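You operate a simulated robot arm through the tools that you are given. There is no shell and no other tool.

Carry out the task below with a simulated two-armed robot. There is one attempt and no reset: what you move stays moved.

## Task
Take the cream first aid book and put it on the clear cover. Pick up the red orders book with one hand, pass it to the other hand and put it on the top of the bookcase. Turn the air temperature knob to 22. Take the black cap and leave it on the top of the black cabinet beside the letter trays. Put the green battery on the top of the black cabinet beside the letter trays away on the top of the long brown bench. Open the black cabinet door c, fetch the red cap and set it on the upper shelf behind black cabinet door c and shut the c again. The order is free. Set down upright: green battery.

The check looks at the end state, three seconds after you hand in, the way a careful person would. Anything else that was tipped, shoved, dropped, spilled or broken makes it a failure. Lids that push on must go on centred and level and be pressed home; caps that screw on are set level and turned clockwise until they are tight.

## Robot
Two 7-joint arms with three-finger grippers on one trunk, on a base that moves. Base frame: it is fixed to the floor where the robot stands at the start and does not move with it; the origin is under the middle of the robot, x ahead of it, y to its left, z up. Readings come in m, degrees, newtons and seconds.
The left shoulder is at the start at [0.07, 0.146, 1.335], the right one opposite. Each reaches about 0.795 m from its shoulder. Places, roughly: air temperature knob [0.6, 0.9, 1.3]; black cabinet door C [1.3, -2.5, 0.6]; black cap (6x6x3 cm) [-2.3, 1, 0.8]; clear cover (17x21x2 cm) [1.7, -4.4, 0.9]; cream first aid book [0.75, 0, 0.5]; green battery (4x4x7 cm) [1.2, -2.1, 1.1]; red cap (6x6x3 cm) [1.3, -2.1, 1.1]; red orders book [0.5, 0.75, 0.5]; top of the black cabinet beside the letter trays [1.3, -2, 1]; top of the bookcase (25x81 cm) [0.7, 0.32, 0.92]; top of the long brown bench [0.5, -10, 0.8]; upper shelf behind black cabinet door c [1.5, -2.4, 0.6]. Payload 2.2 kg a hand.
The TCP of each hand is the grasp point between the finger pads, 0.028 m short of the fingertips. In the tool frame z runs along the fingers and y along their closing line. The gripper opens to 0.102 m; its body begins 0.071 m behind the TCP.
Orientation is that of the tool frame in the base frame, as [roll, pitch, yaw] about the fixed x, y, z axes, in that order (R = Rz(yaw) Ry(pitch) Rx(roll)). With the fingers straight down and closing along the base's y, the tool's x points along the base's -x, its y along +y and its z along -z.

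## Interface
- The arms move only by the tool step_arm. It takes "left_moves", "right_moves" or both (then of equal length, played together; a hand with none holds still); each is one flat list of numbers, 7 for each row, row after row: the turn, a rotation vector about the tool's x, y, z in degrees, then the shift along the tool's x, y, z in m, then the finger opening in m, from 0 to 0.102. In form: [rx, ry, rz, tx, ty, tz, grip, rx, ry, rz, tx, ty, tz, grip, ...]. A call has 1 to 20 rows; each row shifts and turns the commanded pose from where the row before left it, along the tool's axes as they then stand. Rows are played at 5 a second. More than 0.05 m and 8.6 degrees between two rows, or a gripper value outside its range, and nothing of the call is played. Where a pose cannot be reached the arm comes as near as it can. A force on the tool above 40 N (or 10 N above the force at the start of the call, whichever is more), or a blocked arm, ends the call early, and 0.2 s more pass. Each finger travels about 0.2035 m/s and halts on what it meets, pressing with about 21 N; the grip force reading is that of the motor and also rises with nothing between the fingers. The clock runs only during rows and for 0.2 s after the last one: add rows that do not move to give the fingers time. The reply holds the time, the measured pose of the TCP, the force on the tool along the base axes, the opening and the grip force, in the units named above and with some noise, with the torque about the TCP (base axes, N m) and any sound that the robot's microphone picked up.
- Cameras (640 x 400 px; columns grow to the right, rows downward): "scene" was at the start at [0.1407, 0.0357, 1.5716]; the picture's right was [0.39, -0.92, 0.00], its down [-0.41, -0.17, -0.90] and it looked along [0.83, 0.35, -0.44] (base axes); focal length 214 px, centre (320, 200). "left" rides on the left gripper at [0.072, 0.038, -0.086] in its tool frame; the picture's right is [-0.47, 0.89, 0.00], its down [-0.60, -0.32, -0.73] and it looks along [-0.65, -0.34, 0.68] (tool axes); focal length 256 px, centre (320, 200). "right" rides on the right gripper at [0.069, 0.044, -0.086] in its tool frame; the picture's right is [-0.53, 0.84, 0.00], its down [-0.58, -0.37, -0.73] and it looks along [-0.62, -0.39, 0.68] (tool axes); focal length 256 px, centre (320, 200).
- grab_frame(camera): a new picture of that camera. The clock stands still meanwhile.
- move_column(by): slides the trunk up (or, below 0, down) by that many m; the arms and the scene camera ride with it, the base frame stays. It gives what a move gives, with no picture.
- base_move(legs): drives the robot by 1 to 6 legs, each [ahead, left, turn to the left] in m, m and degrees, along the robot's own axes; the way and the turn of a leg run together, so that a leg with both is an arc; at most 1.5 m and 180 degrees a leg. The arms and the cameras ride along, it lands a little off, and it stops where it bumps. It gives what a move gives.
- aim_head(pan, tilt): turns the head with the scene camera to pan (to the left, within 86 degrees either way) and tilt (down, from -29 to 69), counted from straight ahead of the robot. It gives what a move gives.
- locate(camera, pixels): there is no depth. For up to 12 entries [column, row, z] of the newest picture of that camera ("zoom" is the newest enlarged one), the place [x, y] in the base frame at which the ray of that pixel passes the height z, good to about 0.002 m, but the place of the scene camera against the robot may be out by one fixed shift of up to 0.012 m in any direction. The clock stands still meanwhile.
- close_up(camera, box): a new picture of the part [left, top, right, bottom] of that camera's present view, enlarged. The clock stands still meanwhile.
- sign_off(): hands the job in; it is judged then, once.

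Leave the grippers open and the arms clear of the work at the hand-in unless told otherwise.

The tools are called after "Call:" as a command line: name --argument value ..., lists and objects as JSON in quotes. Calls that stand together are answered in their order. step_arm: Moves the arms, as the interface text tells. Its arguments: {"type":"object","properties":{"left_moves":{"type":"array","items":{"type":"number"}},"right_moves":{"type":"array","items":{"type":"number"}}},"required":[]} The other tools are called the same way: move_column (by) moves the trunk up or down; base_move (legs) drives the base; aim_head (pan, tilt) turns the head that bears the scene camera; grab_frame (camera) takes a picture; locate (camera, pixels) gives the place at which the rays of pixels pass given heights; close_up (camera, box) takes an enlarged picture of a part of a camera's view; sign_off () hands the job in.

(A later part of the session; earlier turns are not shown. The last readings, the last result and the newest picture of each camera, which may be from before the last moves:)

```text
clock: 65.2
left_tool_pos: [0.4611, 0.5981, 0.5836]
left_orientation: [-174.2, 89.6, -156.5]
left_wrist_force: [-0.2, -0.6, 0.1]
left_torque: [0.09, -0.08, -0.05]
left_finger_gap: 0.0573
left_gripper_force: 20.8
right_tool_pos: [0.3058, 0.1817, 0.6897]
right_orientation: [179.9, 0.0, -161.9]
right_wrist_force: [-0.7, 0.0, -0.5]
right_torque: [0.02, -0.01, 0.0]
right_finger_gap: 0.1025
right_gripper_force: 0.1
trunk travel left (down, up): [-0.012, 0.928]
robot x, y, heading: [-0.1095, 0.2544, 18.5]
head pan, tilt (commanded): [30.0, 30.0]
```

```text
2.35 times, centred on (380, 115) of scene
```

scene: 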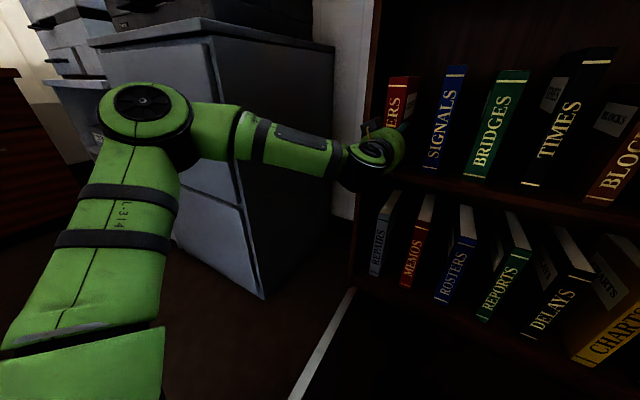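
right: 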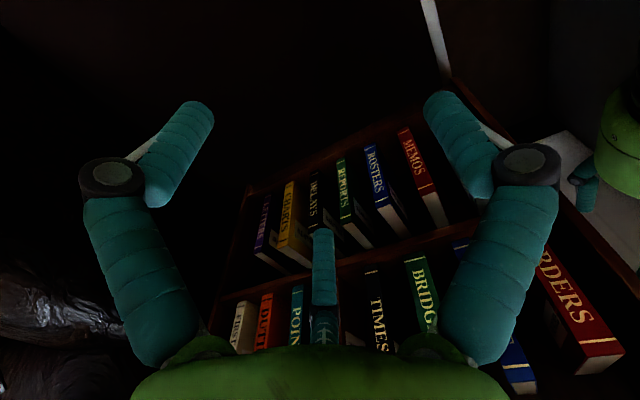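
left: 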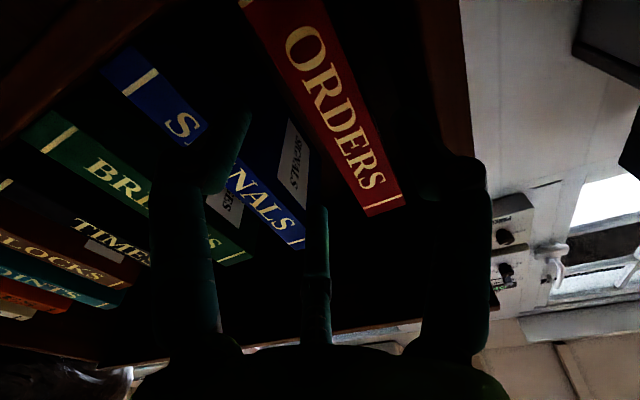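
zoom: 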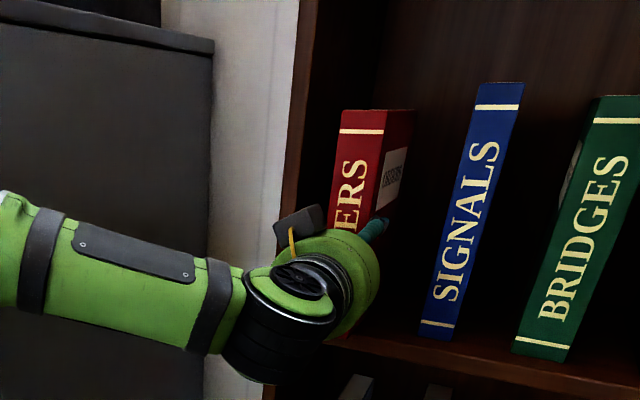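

The book came along 5 cm. I open, push in 4.8 cm deeper, and close again.

Call:
step_arm --left_moves '[0, 0, 0, 0, 0, 0, 0.075, 0, 0, 0, 0, 0, 0, 0.075, 0, 0, 0, 0, 0, 0.012, 0.075, 0, 0, 0, 0, 0, 0.012, 0.075, 0, 0, 0, 0, 0, 0.012, 0.075, 0, 0, 0, 0, 0, 0.012, 0.075, 0, 0, 0, 0, 0, 0, 0.075]'

Call:
close_up --camera "scene" --box '[300, 30, 460, 200]'

Call:
grab_frame --camera "left"

```text
clock: 66.8
left_tool_pos: [0.5067, 0.6151, 0.5832]
left_orientation: [-175.2, 89.8, -157.6]
left_wrist_force: [0.5, 0.9, 0.1]
left_torque: [0.02, 0.0, 0.0]
left_finger_gap: 0.0753
left_gripper_force: 0.1
right_tool_pos: [0.3058, 0.1815, 0.6886]
right_orientation: [179.8, 0.1, -161.9]
right_wrist_force: [-1.1, 0.7, -0.2]
right_torque: [-0.04, 0.01, 0.01]
right_finger_gap: 0.1019
right_gripper_force: 0.1
trunk travel left (down, up): [-0.012, 0.928]
robot x, y, heading: [-0.1112, 0.255, 18.0]
head pan, tilt (commanded): [30.0, 30.0]
```

```text
2.35 times, centred on (380, 115) of scene
```

zoom: 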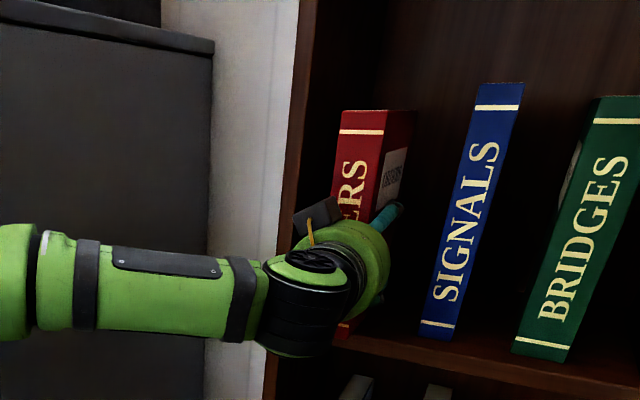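

```text
taken
```

left: 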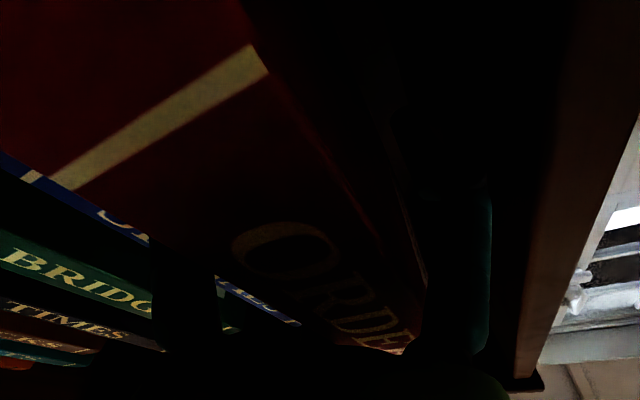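

Deep around the book now, no contact. I close and then test with a small lift and pull.

Call:
step_arm --left_moves '[0, 0, 0, 0, 0, 0, 0.06, 0, 0, 0, 0, 0, 0, 0.045, 0, 0, 0, 0, 0, 0, 0.025, 0, 0, 0, 0, 0, 0, 0.025, 0, 0, 0, 0, 0, 0, 0.025]'

Call:
step_arm --left_moves '[0, 0, 0, -0.004, 0, 0, 0.025, 0, 0, 0, -0.004, 0, 0, 0.025, 0, 0, 0, 0, 0, 0, 0.025]'

Call:
close_up --camera "scene" --box '[300, 30, 460, 200]'

```text
clock: 68.0
left_tool_pos: [0.5066, 0.6128, 0.5823]
left_orientation: [-178.9, 89.7, -161.3]
left_wrist_force: [-0.9, -1.8, 0.8]
left_torque: [-0.02, -0.05, 0.0]
left_finger_gap: 0.0572
left_gripper_force: 21.5
right_tool_pos: [0.3056, 0.1815, 0.6891]
right_orientation: [179.9, 0.1, -161.9]
right_wrist_force: [-0.2, -1.0, -0.3]
right_torque: [0.01, 0.0, -0.01]
right_finger_gap: 0.1022
right_gripper_force: 0.0
trunk travel left (down, up): [-0.012, 0.928]
robot x, y, heading: [-0.1093, 0.2573, 18.2]
head pan, tilt (commanded): [30.0, 30.0]
```

```text
clock: 68.8
left_tool_pos: [0.507, 0.6148, 0.5886]
left_orientation: [-173.2, 89.5, -155.4]
left_wrist_force: [0.5, 0.5, -7.6]
left_torque: [-0.12, 0.08, -0.03]
left_finger_gap: 0.0573
left_gripper_force: 21.5
right_tool_pos: [0.3052, 0.182, 0.6891]
right_orientation: [179.9, 0.0, -161.8]
right_wrist_force: [-0.5, 0.6, 0.4]
right_torque: [0.0, 0.02, -0.05]
right_finger_gap: 0.1023
right_gripper_force: 0.0
trunk travel left (down, up): [-0.012, 0.928]
robot x, y, heading: [-0.1098, 0.2549, 18.0]
head pan, tilt (commanded): [30.0, 30.0]
```

```text
2.35 times, centred on (380, 115) of scene
```

zoom: 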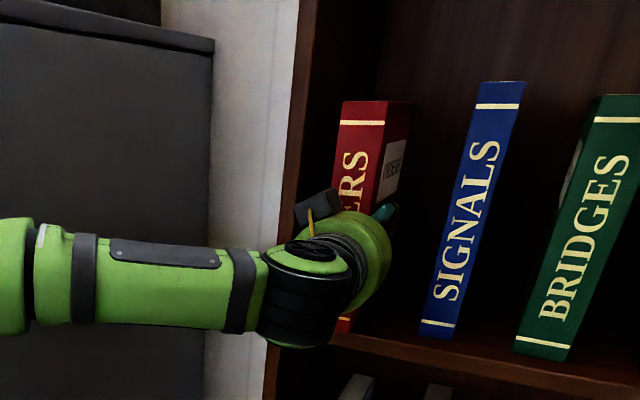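

The book is lifted 6.5 mm, reading ~7.6 N weight, firmly held. I pull it straight out 10 cm with the arm, then back the base 0.35 m.

Call:
step_arm --left_moves '[0, 0, 0, 0, 0, -0.02, 0.025, 0, 0, 0, 0, 0, -0.02, 0.025, 0, 0, 0, 0, 0, -0.02, 0.025, 0, 0, 0, 0, 0, -0.02, 0.025, 0, 0, 0, 0, 0, -0.02, 0.025, 0, 0, 0, 0, 0, 0, 0.025]'

Call:
grab_frame --camera "scene"

```text
clock: 70.2
left_tool_pos: [0.4118, 0.5831, 0.589]
left_orientation: [-172.4, 89.7, -154.8]
left_wrist_force: [-0.1, 0.1, -8.2]
left_torque: [-0.14, 0.14, -0.04]
left_finger_gap: 0.0575
left_gripper_force: 21.6
right_tool_pos: [0.3049, 0.182, 0.6898]
right_orientation: [179.9, 0.0, -161.9]
right_wrist_force: [0.0, 0.2, 0.9]
right_torque: [0.02, -0.06, 0.01]
right_finger_gap: 0.1019
right_gripper_force: 0.1
trunk travel left (down, up): [-0.012, 0.928]
robot x, y, heading: [-0.1091, 0.2568, 18.2]
head pan, tilt (commanded): [30.0, 30.0]
```

```text
taken
```

scene: 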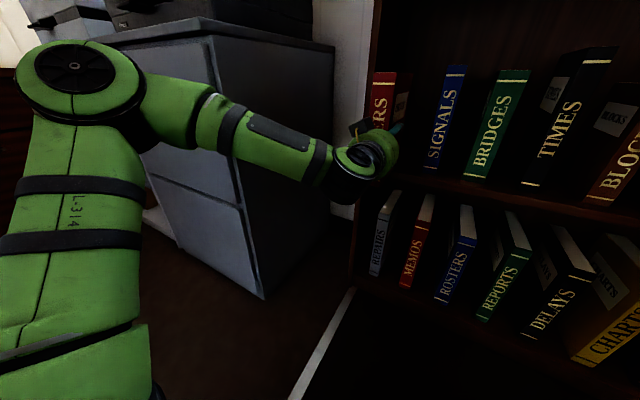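

Call:
base_move --legs '[[-0.35, 0, 0]]'

Call:
grab_frame --camera "scene"

Call:
grab_frame --camera "right"

```text
clock: 72.4
left_tool_pos: [0.0858, 0.4809, 0.589]
left_orientation: [-175.0, 89.7, -157.1]
left_wrist_force: [0.1, 1.1, -7.3]
left_torque: [-0.12, 0.1, -0.02]
left_finger_gap: 0.0572
left_gripper_force: 20.7
right_tool_pos: [-0.0176, 0.0768, 0.6887]
right_orientation: [179.9, -0.1, -161.6]
right_wrist_force: [-0.3, 0.7, -1.1]
right_torque: [0.01, 0.0, -0.02]
right_finger_gap: 0.102
right_gripper_force: 0.0
trunk travel left (down, up): [-0.012, 0.928]
robot x, y, heading: [-0.4381, 0.1497, 18.3]
head pan, tilt (commanded): [30.0, 30.0]
```

```text
taken
```

scene: 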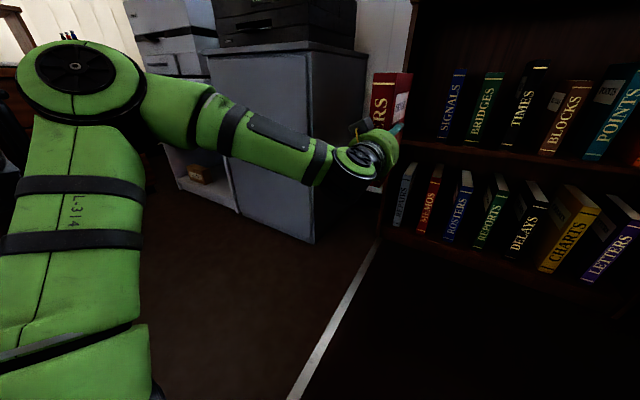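

```text
taken
```

right: 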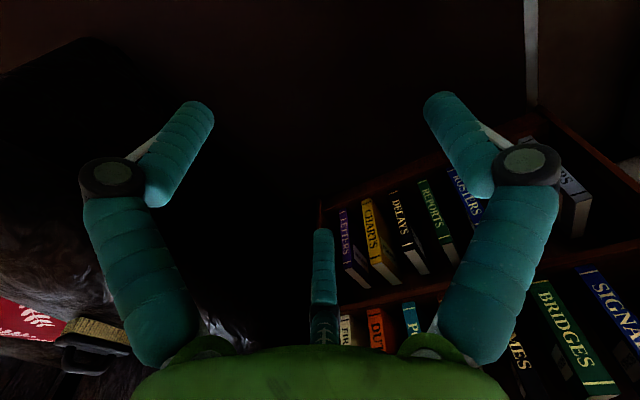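

The red book is out. I raise the trunk 0.4 m so both hands work at a comfortable height for the hand-over and for the bookcase top.

Call:
move_column --by 0.4

Call:
step_arm --right_moves '[0, 0, 0, 0, 0.02, -0.045, 0.09, 0, 0, 0, 0, 0.02, -0.045, 0.09, 0, 0, 0, 0, 0.02, -0.045, 0.09, 0, 0, 0, -0.03, 0.035, -0.01, 0.09, 0, 0, 0, -0.03, 0.035, 0, 0.09, 0, 0, 0, -0.03, 0.035, 0, 0.09, 0, 0, 0, -0.03, 0.035, 0, 0.09, 0, 0, 0, -0.03, 0.035, 0, 0.09, 0, 0, 0, 0, 0, 0, 0.09]'

Call:
aim_head --pan 20 --tilt 25

Call:
grab_frame --camera "scene"

```text
clock: 76.2
left_tool_pos: [0.0857, 0.4804, 0.9892]
left_orientation: [-175.5, 89.6, -157.7]
left_wrist_force: [0.4, -0.7, -6.8]
left_torque: [-0.13, 0.12, 0.0]
left_finger_gap: 0.0572
left_gripper_force: 21.2
right_tool_pos: [-0.0177, 0.0771, 1.0885]
right_orientation: [179.9, 0.0, -161.7]
right_wrist_force: [0.1, -0.1, -0.7]
right_torque: [0.04, 0.0, 0.0]
right_finger_gap: 0.1019
right_gripper_force: 0.1
trunk travel left (down, up): [-0.412, 0.528]
robot x, y, heading: [-0.435, 0.1498, 18.1]
head pan, tilt (commanded): [30.0, 30.0]
```

```text
clock: 78.2
left_tool_pos: [0.0872, 0.4791, 0.9882]
left_orientation: [-176.3, 89.7, -158.4]
left_wrist_force: [0.3, 0.5, -7.9]
left_torque: [-0.12, 0.13, 0.03]
left_finger_gap: 0.057
left_gripper_force: 20.7
right_tool_pos: [0.0049, 0.2796, 1.0365]
right_orientation: [179.7, 0.1, -161.8]
right_wrist_force: [-0.7, 0.2, 0.0]
right_torque: [0.01, 0.03, 0.0]
right_finger_gap: 0.0898
right_gripper_force: 0.0
right hand out of reach, approached as far as the arm can: row 1, 2, 3, 4, 5, 6, 7, 8
trunk travel left (down, up): [-0.412, 0.528]
robot x, y, heading: [-0.4399, 0.1468, 18.5]
head pan, tilt (commanded): [30.0, 30.0]
```

```text
clock: 78.9
left_tool_pos: [0.0862, 0.4795, 0.9881]
left_orientation: [-175.2, 89.6, -157.3]
left_wrist_force: [-0.8, -0.3, -7.2]
left_torque: [-0.14, 0.11, 0.02]
left_finger_gap: 0.0575
left_gripper_force: 21.0
right_tool_pos: [0.0042, 0.2795, 1.0378]
right_orientation: [179.9, 0.1, -161.7]
right_wrist_force: [0.0, 0.5, -0.3]
right_torque: [-0.01, 0.0, 0.03]
right_finger_gap: 0.0902
right_gripper_force: 0.0
trunk travel left (down, up): [-0.412, 0.528]
robot x, y, heading: [-0.4357, 0.1488, 18.5]
head pan, tilt (commanded): [20.0, 25.0]
```

```text
taken
```

scene: 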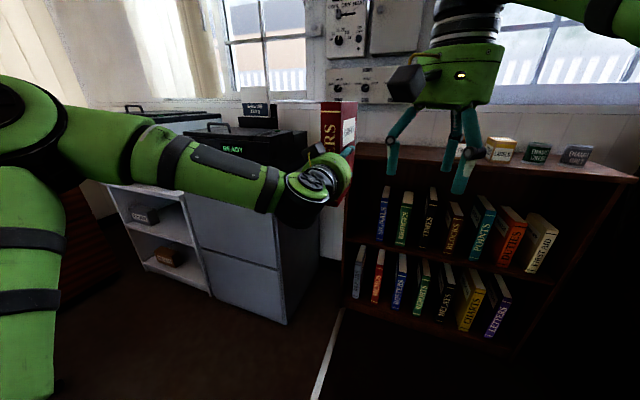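

The right arm can't go that high with the hand pointing down, so I lower the left hand (with the book) relative to the shoulders instead: 16 cm down. The space below it is free (book is in front of the bookcase at depth ~0.2).

Call:
step_arm --left_moves '[0, 0, 0, 0.03, 0, 0.01, 0.025, 0, 0, 0, 0.03, 0, 0.01, 0.025, 0, 0, 0, 0.03, 0, 0, 0.025, 0, 0, 0, 0.03, 0, 0, 0.025, 0, 0, 0, 0.03, 0, 0, 0.025, 0, 0, 0, 0, 0, 0, 0.025]'

Call:
grab_frame --camera "scene"

```text
clock: 80.3
left_tool_pos: [0.0912, 0.4813, 0.9197]
left_orientation: [-172.9, 88.7, -154.3]
left_wrist_force: [0.0, -0.2, -8.3]
left_torque: [-0.06, 0.11, 0.01]
left_finger_gap: 0.0571
left_gripper_force: 20.8
left hand out of reach, approached as far as the arm can: row 2, 3, 4, 5
right_tool_pos: [0.003, 0.28, 1.0377]
right_orientation: [179.8, 0.0, -161.7]
right_wrist_force: [1.0, -0.2, 0.7]
right_torque: [-0.01, -0.02, 0.02]
right_finger_gap: 0.0896
right_gripper_force: 0.0
trunk travel left (down, up): [-0.412, 0.528]
robot x, y, heading: [-0.4408, 0.1481, 18.1]
head pan, tilt (commanded): [20.0, 25.0]
```

```text
taken
```

scene: 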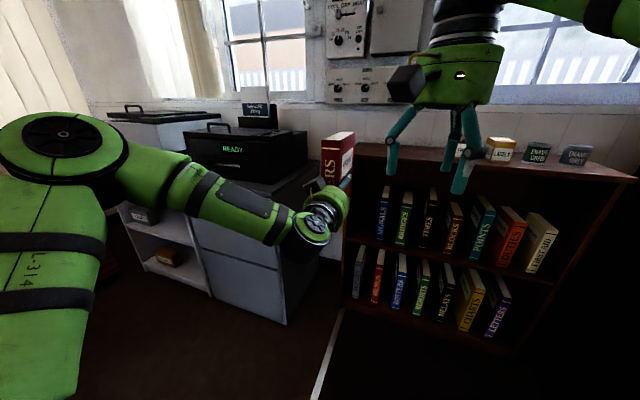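

Handing over from above isn't reachable, so I'll hand over sideways: left hand rolls the book flat with its top end pointing right, and the right hand, pointing left, grips that end. First I swing the right hand away to the right and turn it to point left.

Call:
step_arm --right_moves '[-8.2, 0, 0, 0, -0.0185, 0.0067, 0.09, -8.2, 0, 0, 0, -0.0193, 0.0041, 0.09, -8.2, 0, 0, 0, -0.0197, 0.0012, 0.09, -8.2, 0, 0, 0, -0.0196, -0.0017, 0.09, -8.2, 0, 0, 0, -0.0192, -0.0044, 0.09, -8.2, 0, 0, 0, -0.0184, -0.0071, 0.09, -8.2, 0, 0, 0, -0.0172, -0.0096, 0.09, -8.2, 0, 0, 0, -0.0156, -0.012, 0.09, -8.2, 0, 0, 0, -0.0137, -0.0142, 0.09, -8.2, 0, 0, 0, -0.0116, -0.0159, 0.09, -8.2, 0, 0, 0, -0.0092, -0.0174, 0.09, 0, 0, 0, 0, 0, 0, 0.09]'

Call:
aim_head --pan 5 --tilt 30

Call:
grab_frame --camera "scene"

```text
clock: 82.9
left_tool_pos: [0.0909, 0.484, 0.9186]
left_orientation: [-172.9, 88.7, -154.5]
left_wrist_force: [-0.2, -0.2, -7.8]
left_torque: [-0.07, 0.08, 0.01]
left_finger_gap: 0.057
left_gripper_force: 20.8
right_tool_pos: [0.0675, 0.0865, 0.9663]
right_orientation: [89.7, 0.0, -161.7]
right_wrist_force: [-0.2, 0.2, 0.1]
right_torque: [0.03, 0.02, 0.0]
right_finger_gap: 0.0901
right_gripper_force: 0.1
trunk travel left (down, up): [-0.412, 0.528]
robot x, y, heading: [-0.4385, 0.1503, 18.2]
head pan, tilt (commanded): [20.0, 25.0]
```

```text
clock: 83.7
left_tool_pos: [0.0908, 0.4828, 0.9184]
left_orientation: [-173.8, 88.6, -155.2]
left_wrist_force: [0.0, 0.4, -7.4]
left_torque: [-0.12, 0.1, -0.03]
left_finger_gap: 0.0571
left_gripper_force: 20.9
right_tool_pos: [0.0681, 0.0863, 0.9655]
right_orientation: [89.7, 0.0, -161.7]
right_wrist_force: [0.0, 0.3, 0.6]
right_torque: [-0.02, -0.01, -0.02]
right_finger_gap: 0.0898
right_gripper_force: 0.0
trunk travel left (down, up): [-0.412, 0.528]
robot x, y, heading: [-0.4351, 0.1504, 18.2]
head pan, tilt (commanded): [5.0, 30.0]
```

```text
taken
```

scene: 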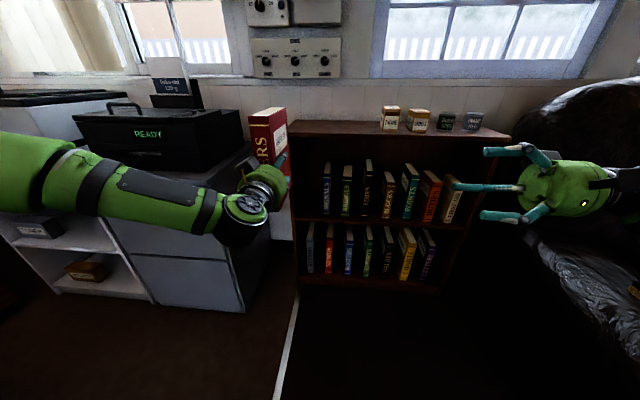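

The right hand now points left, clear of everything. I roll the left hand +90° so the book lies flat with its top end to the right.

Call:
step_arm --left_moves '[0, 0, 8.2, 0, 0, 0, 0.025, 0, 0, 8.2, 0, 0, 0, 0.025, 0, 0, 8.2, 0, 0, 0, 0.025, 0, 0, 8.2, 0, 0, 0, 0.025, 0, 0, 8.2, 0, 0, 0, 0.025, 0, 0, 8.2, 0, 0, 0, 0.025, 0, 0, 8.2, 0, 0, 0, 0.025, 0, 0, 8.2, 0, 0, 0, 0.025, 0, 0, 8.2, 0, 0, 0, 0.025, 0, 0, 8.2, 0, 0, 0, 0.025, 0, 0, 8.0, 0, 0, 0, 0.025, 0, 0, 0, 0, 0, 0, 0.025]'

Call:
grab_frame --camera "scene"

Call:
grab_frame --camera "right"

```text
clock: 86.3
left_tool_pos: [0.0851, 0.4838, 0.9212]
left_orientation: [93.2, 6.7, 106.5]
left_wrist_force: [-0.8, 0.5, -6.8]
left_torque: [0.09, 0.14, 0.0]
left_finger_gap: 0.057
left_gripper_force: 20.4
left hand out of reach, approached as far as the arm can: row 1
right_tool_pos: [0.0672, 0.0879, 0.9665]
right_orientation: [89.7, 0.0, -161.6]
right_wrist_force: [-0.2, 0.2, 0.2]
right_torque: [0.02, 0.01, -0.02]
right_finger_gap: 0.09
right_gripper_force: 0.1
trunk travel left (down, up): [-0.412, 0.528]
robot x, y, heading: [-0.4347, 0.1474, 18.5]
head pan, tilt (commanded): [5.0, 30.0]
```

```text
taken
```

scene: 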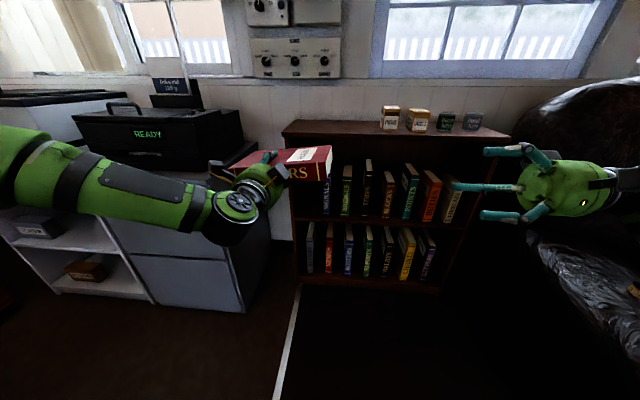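

```text
taken
```

right: 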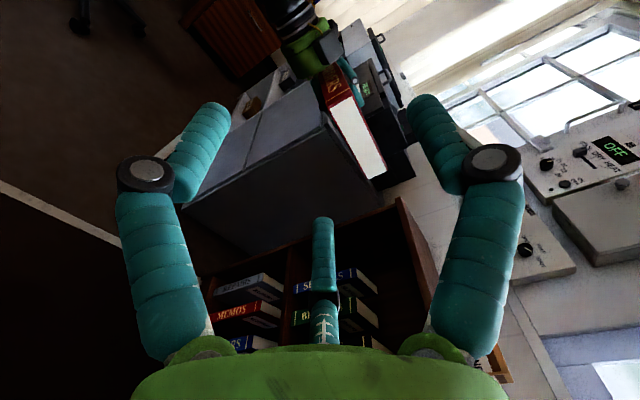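

The book lies flat, its end faces the right hand (right view ~(355,130)). I level the remaining 6.7° tilt and locate the book's end with the right camera.

Call:
step_arm --left_moves '[0, 0, 6.7, 0, 0, 0, 0.025, 0, 0, 0, 0, 0, 0, 0.025]'

Call:
close_up --camera "right" --box '[280, 40, 440, 200]'

Call:
close_up --camera "scene" --box '[200, 120, 360, 220]'

```text
clock: 86.9
left_tool_pos: [0.0866, 0.4829, 0.9195]
left_orientation: [93.2, 0.1, 106.1]
left_wrist_force: [0.7, -0.2, -7.7]
left_torque: [0.11, 0.2, 0.0]
left_finger_gap: 0.0573
left_gripper_force: 21.0
right_tool_pos: [0.068, 0.0877, 0.9649]
right_orientation: [89.7, 0.0, -161.7]
right_wrist_force: [-0.3, -0.5, 0.0]
right_torque: [0.0, 0.01, 0.02]
right_finger_gap: 0.0901
right_gripper_force: 0.1
trunk travel left (down, up): [-0.412, 0.528]
robot x, y, heading: [-0.4381, 0.1515, 18.3]
head pan, tilt (commanded): [5.0, 30.0]
```

```text
2.50 times, centred on (360, 120) of right
```

zoom: 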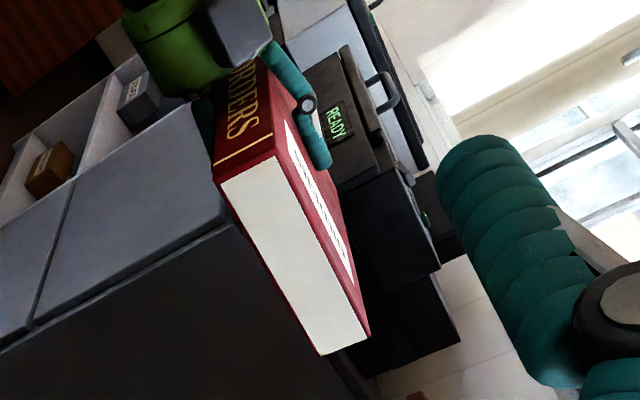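

```text
4.00 times, centred on (280, 170) of scene
```

zoom: 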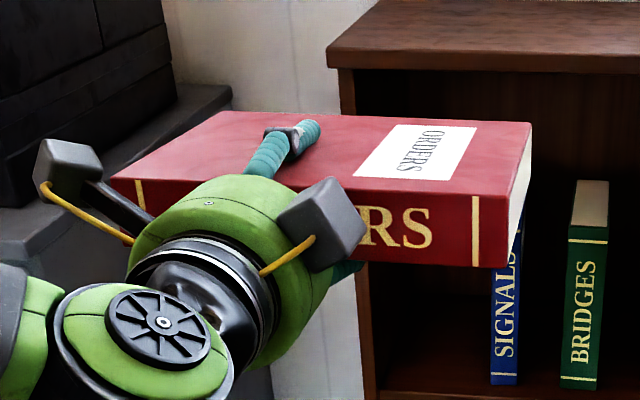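

End-face corners in the right view: spine side (320,112)/(340.8,102), fore-edge side (360.8,182)/(379.2,176). I locate them at the book's expected bottom and top heights.

Call:
locate --camera "right" --pixels '[[340.8, 102, 0.949], [379.2, 176, 0.949], [320, 112, 0.91], [360.8, 182, 0.91], [340.8, 102, 0.939], [320, 112, 0.9]]'

```text
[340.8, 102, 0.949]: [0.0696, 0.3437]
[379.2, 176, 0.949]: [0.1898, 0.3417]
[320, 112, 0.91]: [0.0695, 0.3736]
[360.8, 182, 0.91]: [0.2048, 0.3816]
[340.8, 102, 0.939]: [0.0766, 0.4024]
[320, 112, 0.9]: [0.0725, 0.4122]
```

Book end is at lateral ≈0.30, mid-height ≈0.929. I bring the right hand in line with it: 0.16 m ahead, 5 cm down, 12 cm toward the book, then check.

Call:
step_arm --right_moves '[0, 0, 0, -0.0318, -0.0098, 0.024, 0.09, 0, 0, 0, -0.0318, -0.0098, 0.024, 0.09, 0, 0, 0, -0.0318, -0.0098, 0.024, 0.09, 0, 0, 0, -0.0318, -0.0098, 0.024, 0.09, 0, 0, 0, -0.0318, -0.0098, 0.024, 0.09, 0, 0, 0, 0, 0, 0, 0.09]'

Call:
grab_frame --camera "right"

Call:
close_up --camera "scene" --box '[200, 100, 440, 250]'

```text
clock: 88.3
left_tool_pos: [0.0854, 0.4816, 0.921]
left_orientation: [93.2, 0.1, 106.0]
left_wrist_force: [0.7, 0.0, -8.1]
left_torque: [0.14, 0.19, 0.03]
left_finger_gap: 0.057
left_gripper_force: 21.3
right_tool_pos: [0.1803, 0.2492, 0.9177]
right_orientation: [89.7, 0.0, -161.8]
right_wrist_force: [-0.1, -0.4, 0.5]
right_torque: [0.0, -0.01, -0.01]
right_finger_gap: 0.09
right_gripper_force: 0.1
trunk travel left (down, up): [-0.412, 0.528]
robot x, y, heading: [-0.4346, 0.1515, 18.2]
head pan, tilt (commanded): [5.0, 30.0]
```

```text
taken
```

right: 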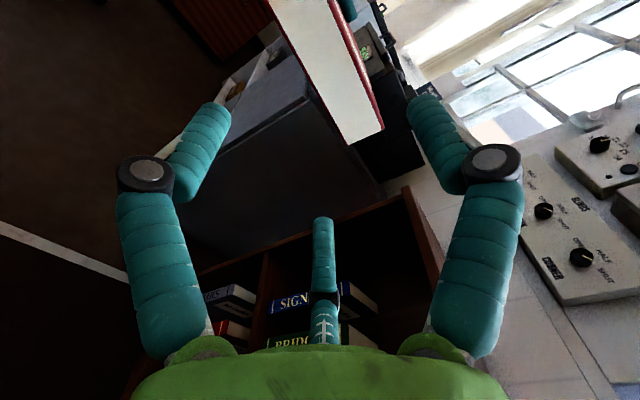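

```text
2.67 times, centred on (320, 175) of scene
```

zoom: 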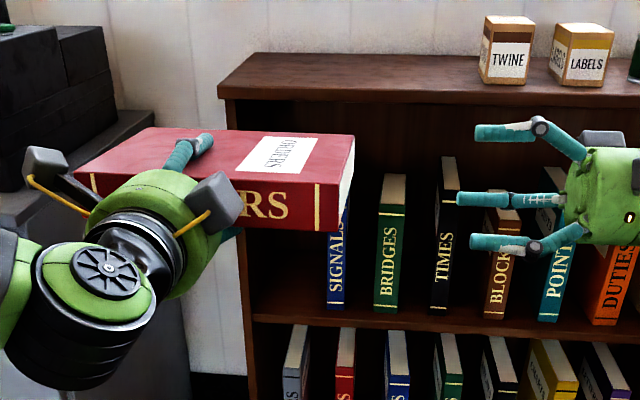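

Aligned: at the book end the tool axis passes ~7 mm above the lower face, with >1 cm margin to each finger. I insert 16 cm toward the book in steps.

Call:
step_arm --right_moves '[0, 0, 0, 0, 0, 0.03, 0.09, 0, 0, 0, 0, 0, 0.03, 0.09, 0, 0, 0, 0, 0, 0.03, 0.09, 0, 0, 0, 0, 0, 0.02, 0.09, 0, 0, 0, 0, 0, 0, 0.09]'

Call:
close_up --camera "scene" --box '[200, 100, 440, 250]'

Call:
grab_frame --camera "right"

```text
clock: 89.5
left_tool_pos: [0.0852, 0.4825, 0.9201]
left_orientation: [93.0, 0.2, 106.2]
left_wrist_force: [0.5, 0.4, -7.4]
left_torque: [0.13, 0.2, -0.02]
left_finger_gap: 0.0573
left_gripper_force: 20.8
right_tool_pos: [0.1464, 0.3544, 0.9177]
right_orientation: [89.7, 0.0, -161.7]
right_wrist_force: [0.7, -0.6, 0.2]
right_torque: [0.02, 0.01, 0.0]
right_finger_gap: 0.09
right_gripper_force: 0.1
trunk travel left (down, up): [-0.412, 0.528]
robot x, y, heading: [-0.4336, 0.1525, 18.5]
head pan, tilt (commanded): [5.0, 30.0]
```

```text
2.67 times, centred on (320, 175) of scene
```

zoom: 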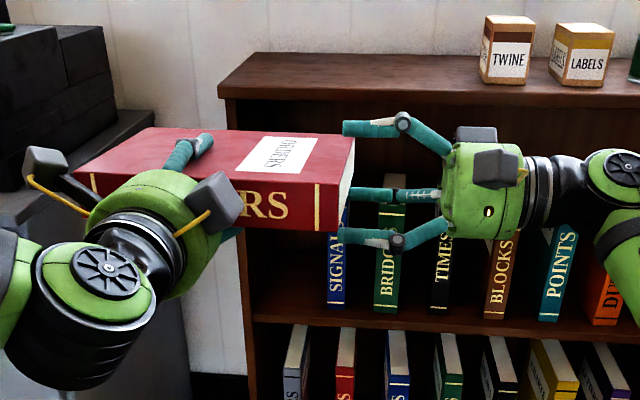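

```text
taken
```

right: 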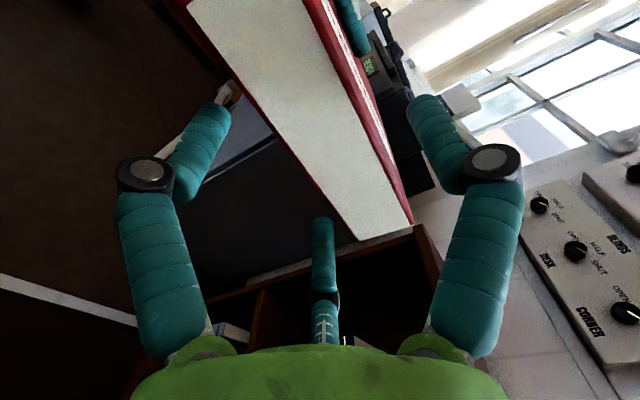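

The tips are just at the book's end. The lower face is a bit close to the lower fingers (~4 mm), so I lower the right hand 8 mm and insert 5 cm more.

Call:
step_arm --right_moves '[0, 0, 0, 0, -0.008, 0, 0.09, 0, 0, 0, 0, 0, 0.0125, 0.09, 0, 0, 0, 0, 0, 0.0125, 0.09, 0, 0, 0, 0, 0, 0.0125, 0.09, 0, 0, 0, 0, 0, 0.0125, 0.09, 0, 0, 0, 0, 0, 0, 0.09]'

Call:
close_up --camera "scene" --box '[200, 100, 440, 250]'

Call:
grab_frame --camera "right"

```text
clock: 90.9
left_tool_pos: [0.0853, 0.4821, 0.9214]
left_orientation: [93.1, 0.2, 106.1]
left_wrist_force: [-0.2, 0.4, -7.4]
left_torque: [0.14, 0.21, -0.06]
left_finger_gap: 0.0574
left_gripper_force: 21.3
right_tool_pos: [0.1325, 0.4015, 0.9101]
right_orientation: [89.7, 0.0, -161.8]
right_wrist_force: [0.6, 0.1, -0.6]
right_torque: [0.0, -0.02, 0.02]
right_finger_gap: 0.09
right_gripper_force: 0.1
trunk travel left (down, up): [-0.412, 0.528]
robot x, y, heading: [-0.4346, 0.1461, 18.3]
head pan, tilt (commanded): [5.0, 30.0]
```

```text
2.67 times, centred on (320, 175) of scene
```

zoom: 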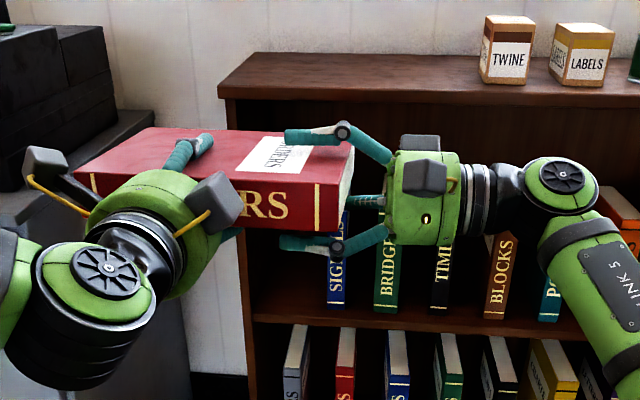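

```text
taken
```

right: 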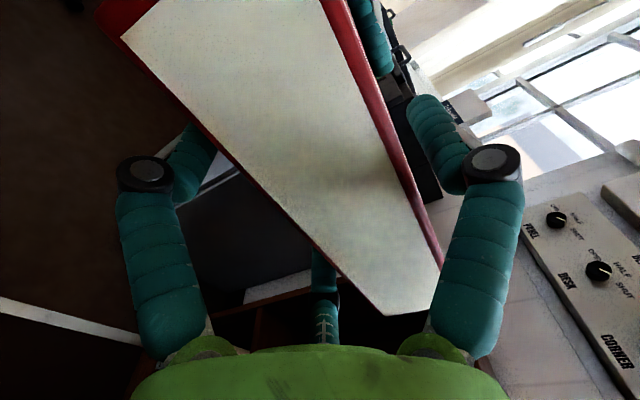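

The book end is between the right fingers with no contact. I close the right hand on it.

Call:
step_arm --right_moves '[0, 0, 0, 0, 0, 0, 0.075, 0, 0, 0, 0, 0, 0, 0.06, 0, 0, 0, 0, 0, 0, 0.045, 0, 0, 0, 0, 0, 0, 0.025, 0, 0, 0, 0, 0, 0, 0.025, 0, 0, 0, 0, 0, 0, 0.025]'

Call:
close_up --camera "scene" --box '[200, 100, 440, 250]'

```text
clock: 92.3
left_tool_pos: [0.0846, 0.4838, 0.9159]
left_orientation: [93.7, 0.0, 106.4]
left_wrist_force: [-6.9, 3.9, -25.8]
left_torque: [1.1, 0.36, -0.41]
left_finger_gap: 0.0575
left_gripper_force: 21.2
right_tool_pos: [0.1313, 0.401, 0.9129]
right_orientation: [89.4, -0.1, -161.8]
right_wrist_force: [6.7, -4.1, 19.0]
right_torque: [0.55, 0.72, 0.07]
right_finger_gap: 0.0603
right_gripper_force: 20.9
trunk travel left (down, up): [-0.412, 0.528]
robot x, y, heading: [-0.4361, 0.1475, 18.3]
head pan, tilt (commanded): [5.0, 30.0]
```

```text
2.67 times, centred on (320, 175) of scene
```

zoom: 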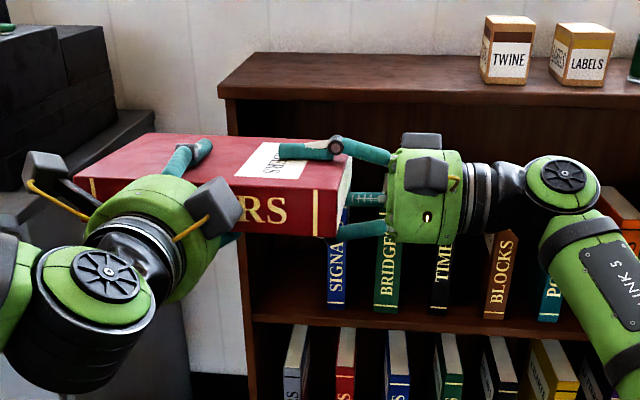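

Right grip holds (gap 0.060, 21 N), but there is ~18 N of internal strain because the right hand is a bit low. I raise the right hand 5 mm to relax it.

Call:
step_arm --right_moves '[0, 0, 0, 0, 0.0025, 0, 0.025, 0, 0, 0, 0, 0.0025, 0, 0.025, 0, 0, 0, 0, 0, 0, 0.025]'

```text
clock: 93.1
left_tool_pos: [0.0842, 0.4845, 0.9159]
left_orientation: [93.4, 0.3, 106.4]
left_wrist_force: [-8.6, 7.6, -21.8]
left_torque: [0.83, 0.2, -0.35]
left_finger_gap: 0.0574
left_gripper_force: 21.0
right_tool_pos: [0.1322, 0.4018, 0.9149]
right_orientation: [89.5, 0.0, -161.9]
right_wrist_force: [8.4, -8.1, 13.3]
right_torque: [0.46, 0.63, -0.03]
right_finger_gap: 0.06
right_gripper_force: 21.2
trunk travel left (down, up): [-0.412, 0.528]
robot x, y, heading: [-0.4363, 0.1494, 18.3]
head pan, tilt (commanded): [5.0, 30.0]
```

Call:
step_arm --right_moves '[0, 0, 0, 0, 0.003, -0.002, 0.025, 0, 0, 0, 0, 0.003, -0.002, 0.025, 0, 0, 0, 0, 0, 0, 0.025]'

```text
clock: 93.9
left_tool_pos: [0.0855, 0.4812, 0.9206]
left_orientation: [93.0, 0.0, 106.0]
left_wrist_force: [-0.8, -1.2, -11.5]
left_torque: [0.82, -0.04, 0.44]
left_finger_gap: 0.0573
left_gripper_force: 21.0
right_tool_pos: [0.1321, 0.4005, 0.9194]
right_orientation: [89.9, -0.1, -161.6]
right_wrist_force: [1.4, 0.8, 4.9]
right_torque: [-0.36, 0.36, -0.47]
right_finger_gap: 0.0594
right_gripper_force: 20.6
trunk travel left (down, up): [-0.412, 0.528]
robot x, y, heading: [-0.4354, 0.1497, 18.3]
head pan, tilt (commanded): [5.0, 30.0]
```

Strain is relaxed (right +4.9 N, left −11.5 N). I open the left fingers only slightly so they still lie under the book as a safety net and watch how the right hand carries the load.

Call:
step_arm --left_moves '[0, 0, 0, 0, 0, 0, 0.062, 0, 0, 0, 0, 0, 0, 0.066, 0, 0, 0, 0, 0, 0, 0.07, 0, 0, 0, 0, 0, 0, 0.07]'

Call:
close_up --camera "scene" --box '[200, 100, 440, 250]'

```text
clock: 94.9
left_tool_pos: [0.0855, 0.4815, 0.9202]
left_orientation: [93.0, 0.2, 106.1]
left_wrist_force: [-1.3, 0.2, -4.8]
left_torque: [0.17, -0.22, -0.01]
left_finger_gap: 0.0699
left_gripper_force: 0.0
right_tool_pos: [0.1319, 0.3975, 0.92]
right_orientation: [89.7, 0.0, -161.7]
right_wrist_force: [-0.6, -1.6, -1.8]
right_torque: [-0.27, 0.31, 0.0]
right_finger_gap: 0.0586
right_gripper_force: 21.4
trunk travel left (down, up): [-0.412, 0.528]
robot x, y, heading: [-0.4345, 0.1518, 18.5]
head pan, tilt (commanded): [5.0, 30.0]
```

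```text
2.67 times, centred on (320, 175) of scene
```

zoom: 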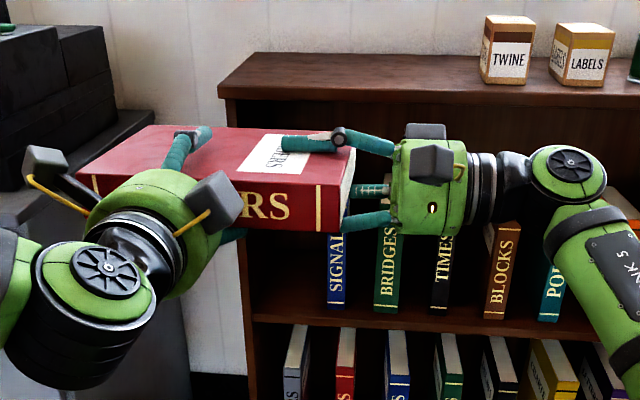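

The left fingers still carry ~5 N because the book's centre is beyond the right grip. To get a better balance I shift the open left hand 3.5 cm left along the book, re-close it, and then regrip deeper with the right.

Call:
step_arm --left_moves '[0, 0, 0, 0, -0.001, 0, 0.072, 0, 0, 0, 0.012, 0, 0, 0.072, 0, 0, 0, 0.012, 0, 0, 0.072, 0, 0, 0, 0.011, 0, 0, 0.072, 0, 0, 0, 0, 0, 0, 0.06, 0, 0, 0, 0, 0, 0, 0.045, 0, 0, 0, 0, 0, 0, 0.025, 0, 0, 0, 0, 0, 0, 0.025]'

Call:
close_up --camera "scene" --box '[200, 100, 440, 250]'

```text
clock: 96.7
left_tool_pos: [0.0781, 0.5101, 0.9218]
left_orientation: [93.6, 0.1, 106.0]
left_wrist_force: [-3.7, -4.9, -10.4]
left_torque: [1.54, -0.77, -0.48]
left_finger_gap: 0.0626
left_gripper_force: 21.0
left hand out of reach, approached as far as the arm can: row 3, 4
right_tool_pos: [0.1326, 0.3971, 0.9208]
right_orientation: [89.6, 0.1, -161.8]
right_wrist_force: [4.0, 4.7, 10.5]
right_torque: [-0.07, 1.65, -0.17]
right_finger_gap: 0.0579
right_gripper_force: 20.3
trunk travel left (down, up): [-0.412, 0.528]
robot x, y, heading: [-0.4371, 0.1478, 18.5]
head pan, tilt (commanded): [5.0, 30.0]
```

```text
2.67 times, centred on (320, 175) of scene
```

zoom: 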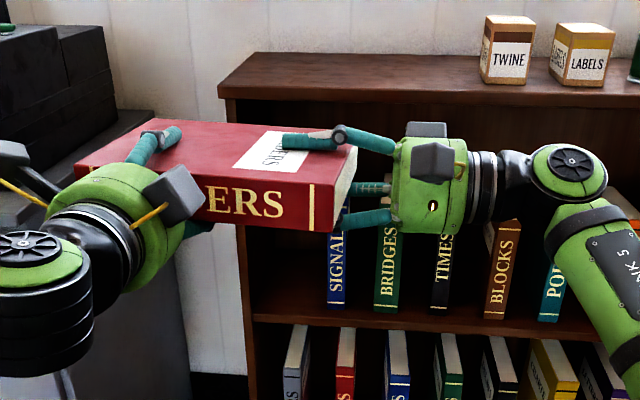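

Left re-gripped 3 cm further left. Now I open the right hand, push 3 cm deeper, and close again.

Call:
step_arm --right_moves '[0, 0, 0, 0, 0, 0, 0.07, 0, 0, 0, 0, 0, 0, 0.085, 0, 0, 0, 0, 0, 0, 0.09, 0, 0, 0, 0, 0, 0, 0.09]'

Call:
close_up --camera "scene" --box '[200, 100, 440, 250]'

Call:
grab_frame --camera "right"

```text
clock: 97.7
left_tool_pos: [0.0767, 0.5102, 0.9236]
left_orientation: [93.4, 0.1, 106.2]
left_wrist_force: [0.2, 0.2, -7.8]
left_torque: [0.35, 0.26, 0.03]
left_finger_gap: 0.0574
left_gripper_force: 21.1
right_tool_pos: [0.1318, 0.3991, 0.9198]
right_orientation: [89.8, 0.0, -161.7]
right_wrist_force: [-0.9, -0.4, -0.1]
right_torque: [-0.01, 0.01, 0.02]
right_finger_gap: 0.0897
right_gripper_force: 0.0
trunk travel left (down, up): [-0.412, 0.528]
robot x, y, heading: [-0.4366, 0.1513, 18.2]
head pan, tilt (commanded): [5.0, 30.0]
```

```text
2.67 times, centred on (320, 175) of scene
```

zoom: 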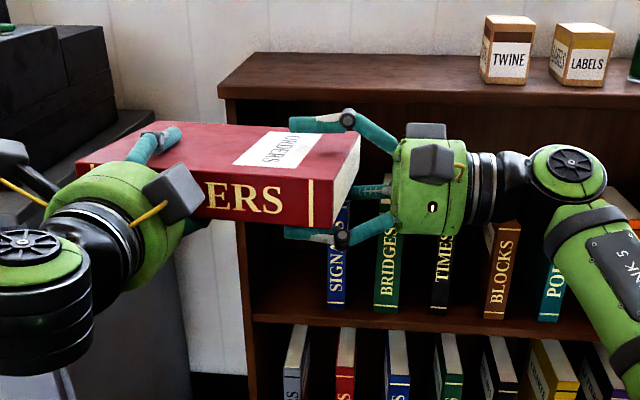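

```text
taken
```

right: 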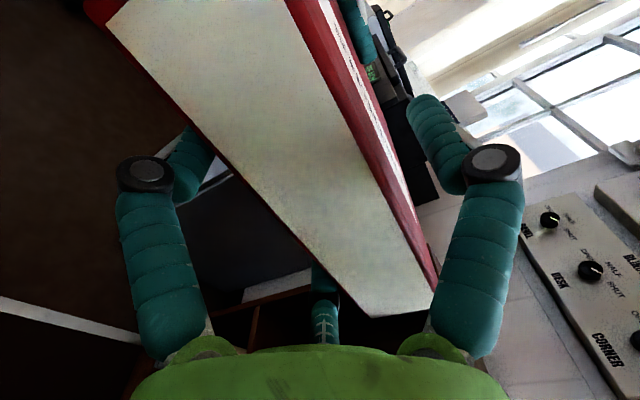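

Call:
step_arm --right_moves '[0, 0, 0, 0, 0, 0.014, 0.09, 0, 0, 0, 0, 0, 0.013, 0.09, 0, 0, 0, 0, 0, 0, 0.075, 0, 0, 0, 0, 0, 0, 0.062, 0, 0, 0, 0, 0, 0, 0.05, 0, 0, 0, 0, 0, 0, 0.025, 0, 0, 0, 0, 0, 0, 0.025]'

Call:
close_up --camera "scene" --box '[200, 100, 440, 250]'

```text
clock: 99.3
left_tool_pos: [0.0769, 0.5103, 0.9229]
left_orientation: [93.4, 0.2, 106.1]
left_wrist_force: [-0.9, 0.3, -13.5]
left_torque: [2.09, -0.91, 0.44]
left_finger_gap: 0.0575
left_gripper_force: 21.1
right_tool_pos: [0.125, 0.424, 0.9218]
right_orientation: [89.7, -0.1, -161.7]
right_wrist_force: [1.2, -1.2, 5.8]
right_torque: [-1.26, 1.41, -0.52]
right_finger_gap: 0.0694
right_gripper_force: 21.2
trunk travel left (down, up): [-0.412, 0.528]
robot x, y, heading: [-0.4341, 0.147, 18.2]
head pan, tilt (commanded): [5.0, 30.0]
```

```text
2.67 times, centred on (320, 175) of scene
```

zoom: 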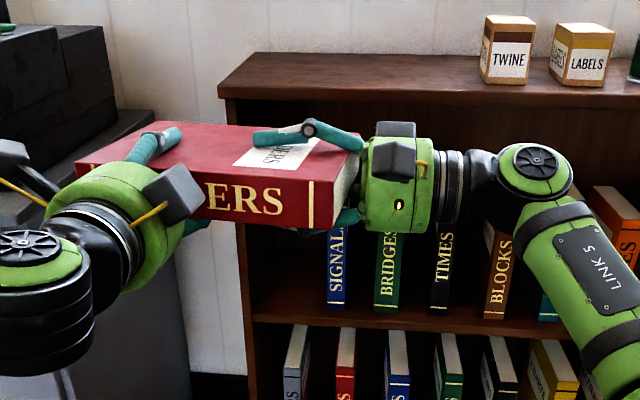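

Right hand closed deeper. I open the left slightly again to check the load.

Call:
step_arm --left_moves '[0, 0, 0, 0, 0, 0, 0.062, 0, 0, 0, 0, 0, 0, 0.067, 0, 0, 0, 0, 0, 0, 0.072, 0, 0, 0, 0, 0, 0, 0.072]'

Call:
close_up --camera "scene" --box '[200, 100, 440, 250]'

```text
clock: 100.3
left_tool_pos: [0.0772, 0.5099, 0.924]
left_orientation: [93.4, 0.3, 106.1]
left_wrist_force: [-4.3, 5.5, -12.1]
left_torque: [0.7, -0.45, -0.37]
left_finger_gap: 0.0718
left_gripper_force: 0.0
right_tool_pos: [0.1245, 0.4237, 0.9217]
right_orientation: [89.8, 0.0, -161.9]
right_wrist_force: [4.8, -4.7, 4.7]
right_torque: [0.07, 1.04, 0.31]
right_finger_gap: 0.0634
right_gripper_force: 21.0
trunk travel left (down, up): [-0.412, 0.528]
robot x, y, heading: [-0.4366, 0.1475, 18.5]
head pan, tilt (commanded): [5.0, 30.0]
```

```text
2.67 times, centred on (320, 175) of scene
```

zoom: 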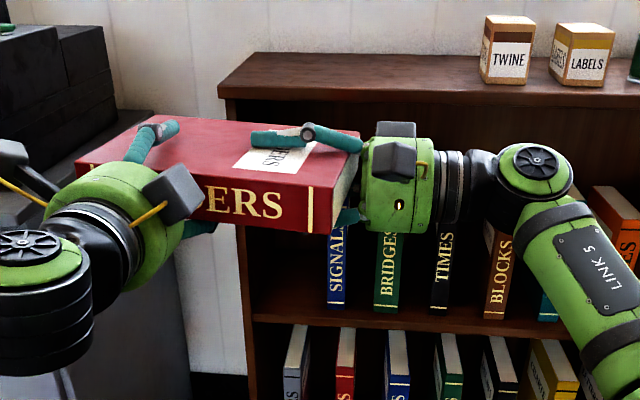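

The book still rests on the left lower fingers. I lower the left hand 6 mm and open it wider so the right hand takes the load.

Call:
step_arm --left_moves '[0, 0, 0, 0, -0.003, 0, 0.078, 0, 0, 0, 0, -0.003, 0, 0.085, 0, 0, 0, 0, -0.002, 0, 0.09, 0, 0, 0, 0, 0, 0, 0.09]'

Call:
close_up --camera "scene" --box '[200, 100, 440, 250]'

```text
clock: 101.3
left_tool_pos: [0.0766, 0.5101, 0.9235]
left_orientation: [93.4, 0.2, 106.1]
left_wrist_force: [-1.9, 1.2, -9.3]
left_torque: [0.54, -0.36, -0.05]
left_finger_gap: 0.0895
left_gripper_force: 0.1
left hand out of reach, approached as far as the arm can: row 1, 3
right_tool_pos: [0.123, 0.4245, 0.9202]
right_orientation: [89.8, -0.1, -161.7]
right_wrist_force: [2.3, -1.5, 1.8]
right_torque: [-0.12, 0.7, 0.03]
right_finger_gap: 0.0611
right_gripper_force: 20.8
trunk travel left (down, up): [-0.412, 0.528]
robot x, y, heading: [-0.4358, 0.1505, 18.3]
head pan, tilt (commanded): [5.0, 30.0]
```

```text
2.67 times, centred on (320, 175) of scene
```

zoom: 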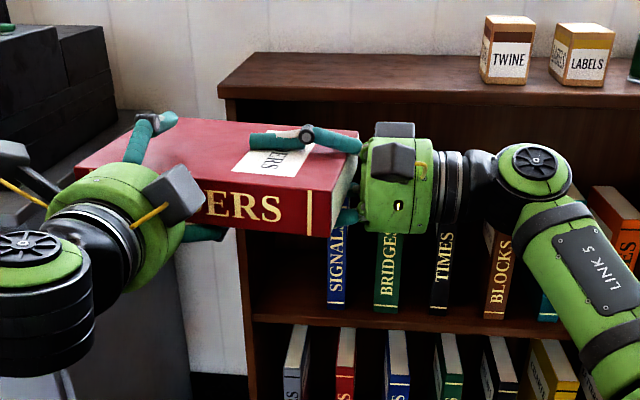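

The left can't go lower, so I lift the right hand 1.8 cm instead and watch if the book comes off the left fingers level.

Call:
step_arm --right_moves '[0, 0, 0, 0, 0.006, 0, 0.025, 0, 0, 0, 0, 0.006, 0, 0.025, 0, 0, 0, 0, 0.006, 0, 0.025, 0, 0, 0, 0, 0, 0, 0.025]'

Call:
close_up --camera "scene" --box '[200, 100, 440, 250]'

```text
clock: 102.3
left_tool_pos: [0.0769, 0.5099, 0.9234]
left_orientation: [93.4, 0.2, 106.2]
left_wrist_force: [-0.5, 0.5, 3.6]
left_torque: [-0.05, 0.19, -0.02]
left_finger_gap: 0.0912
left_gripper_force: 1.3
right_tool_pos: [0.1245, 0.4247, 0.9376]
right_orientation: [89.9, -0.1, -161.6]
right_wrist_force: [0.2, -0.9, -10.9]
right_torque: [-0.62, -0.46, 0.0]
right_finger_gap: 0.0597
right_gripper_force: 21.2
trunk travel left (down, up): [-0.412, 0.528]
robot x, y, heading: [-0.4319, 0.1471, 18.2]
head pan, tilt (commanded): [5.0, 30.0]
```

```text
2.67 times, centred on (320, 175) of scene
```

zoom: 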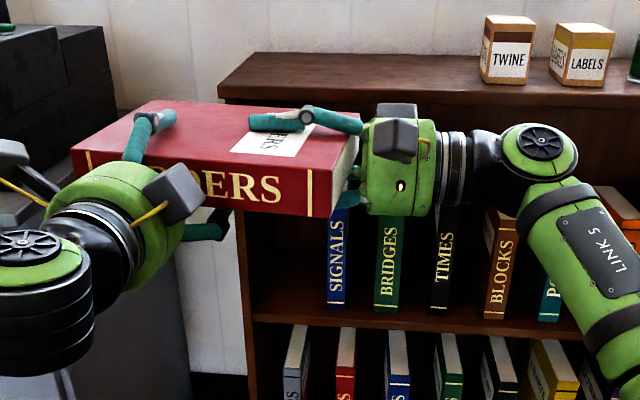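

The right hand now carries the book alone, even pushing lightly up on the left thumb. I lower the right 6 mm to free it and draw the left hand back out of the way.

Call:
step_arm --right_moves '[0, 0, 0, 0, -0.006, 0, 0.025, 0, 0, 0, 0, 0, 0, 0.025]' --left_moves '[0, 0, 0, 0, 0, 0, 0.1, 0, 0, 0, 0, 0, 0, 0.1]'

Call:
close_up --camera "scene" --box '[200, 100, 440, 250]'

```text
clock: 102.9
left_tool_pos: [0.0761, 0.5093, 0.9242]
left_orientation: [93.5, 0.2, 106.2]
left_wrist_force: [-0.5, -0.6, -0.4]
left_torque: [-0.02, -0.01, 0.02]
left_finger_gap: 0.0998
left_gripper_force: 0.2
right_tool_pos: [0.1241, 0.4245, 0.9334]
right_orientation: [89.7, -0.1, -161.7]
right_wrist_force: [-0.4, -0.2, -7.8]
right_torque: [-0.36, -0.09, 0.02]
right_finger_gap: 0.0595
right_gripper_force: 21.0
trunk travel left (down, up): [-0.412, 0.528]
robot x, y, heading: [-0.4387, 0.1491, 18.2]
head pan, tilt (commanded): [5.0, 30.0]
```

```text
2.67 times, centred on (320, 175) of scene
```

zoom: 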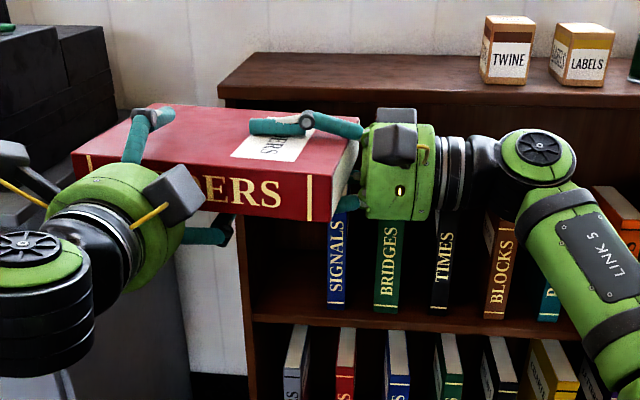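

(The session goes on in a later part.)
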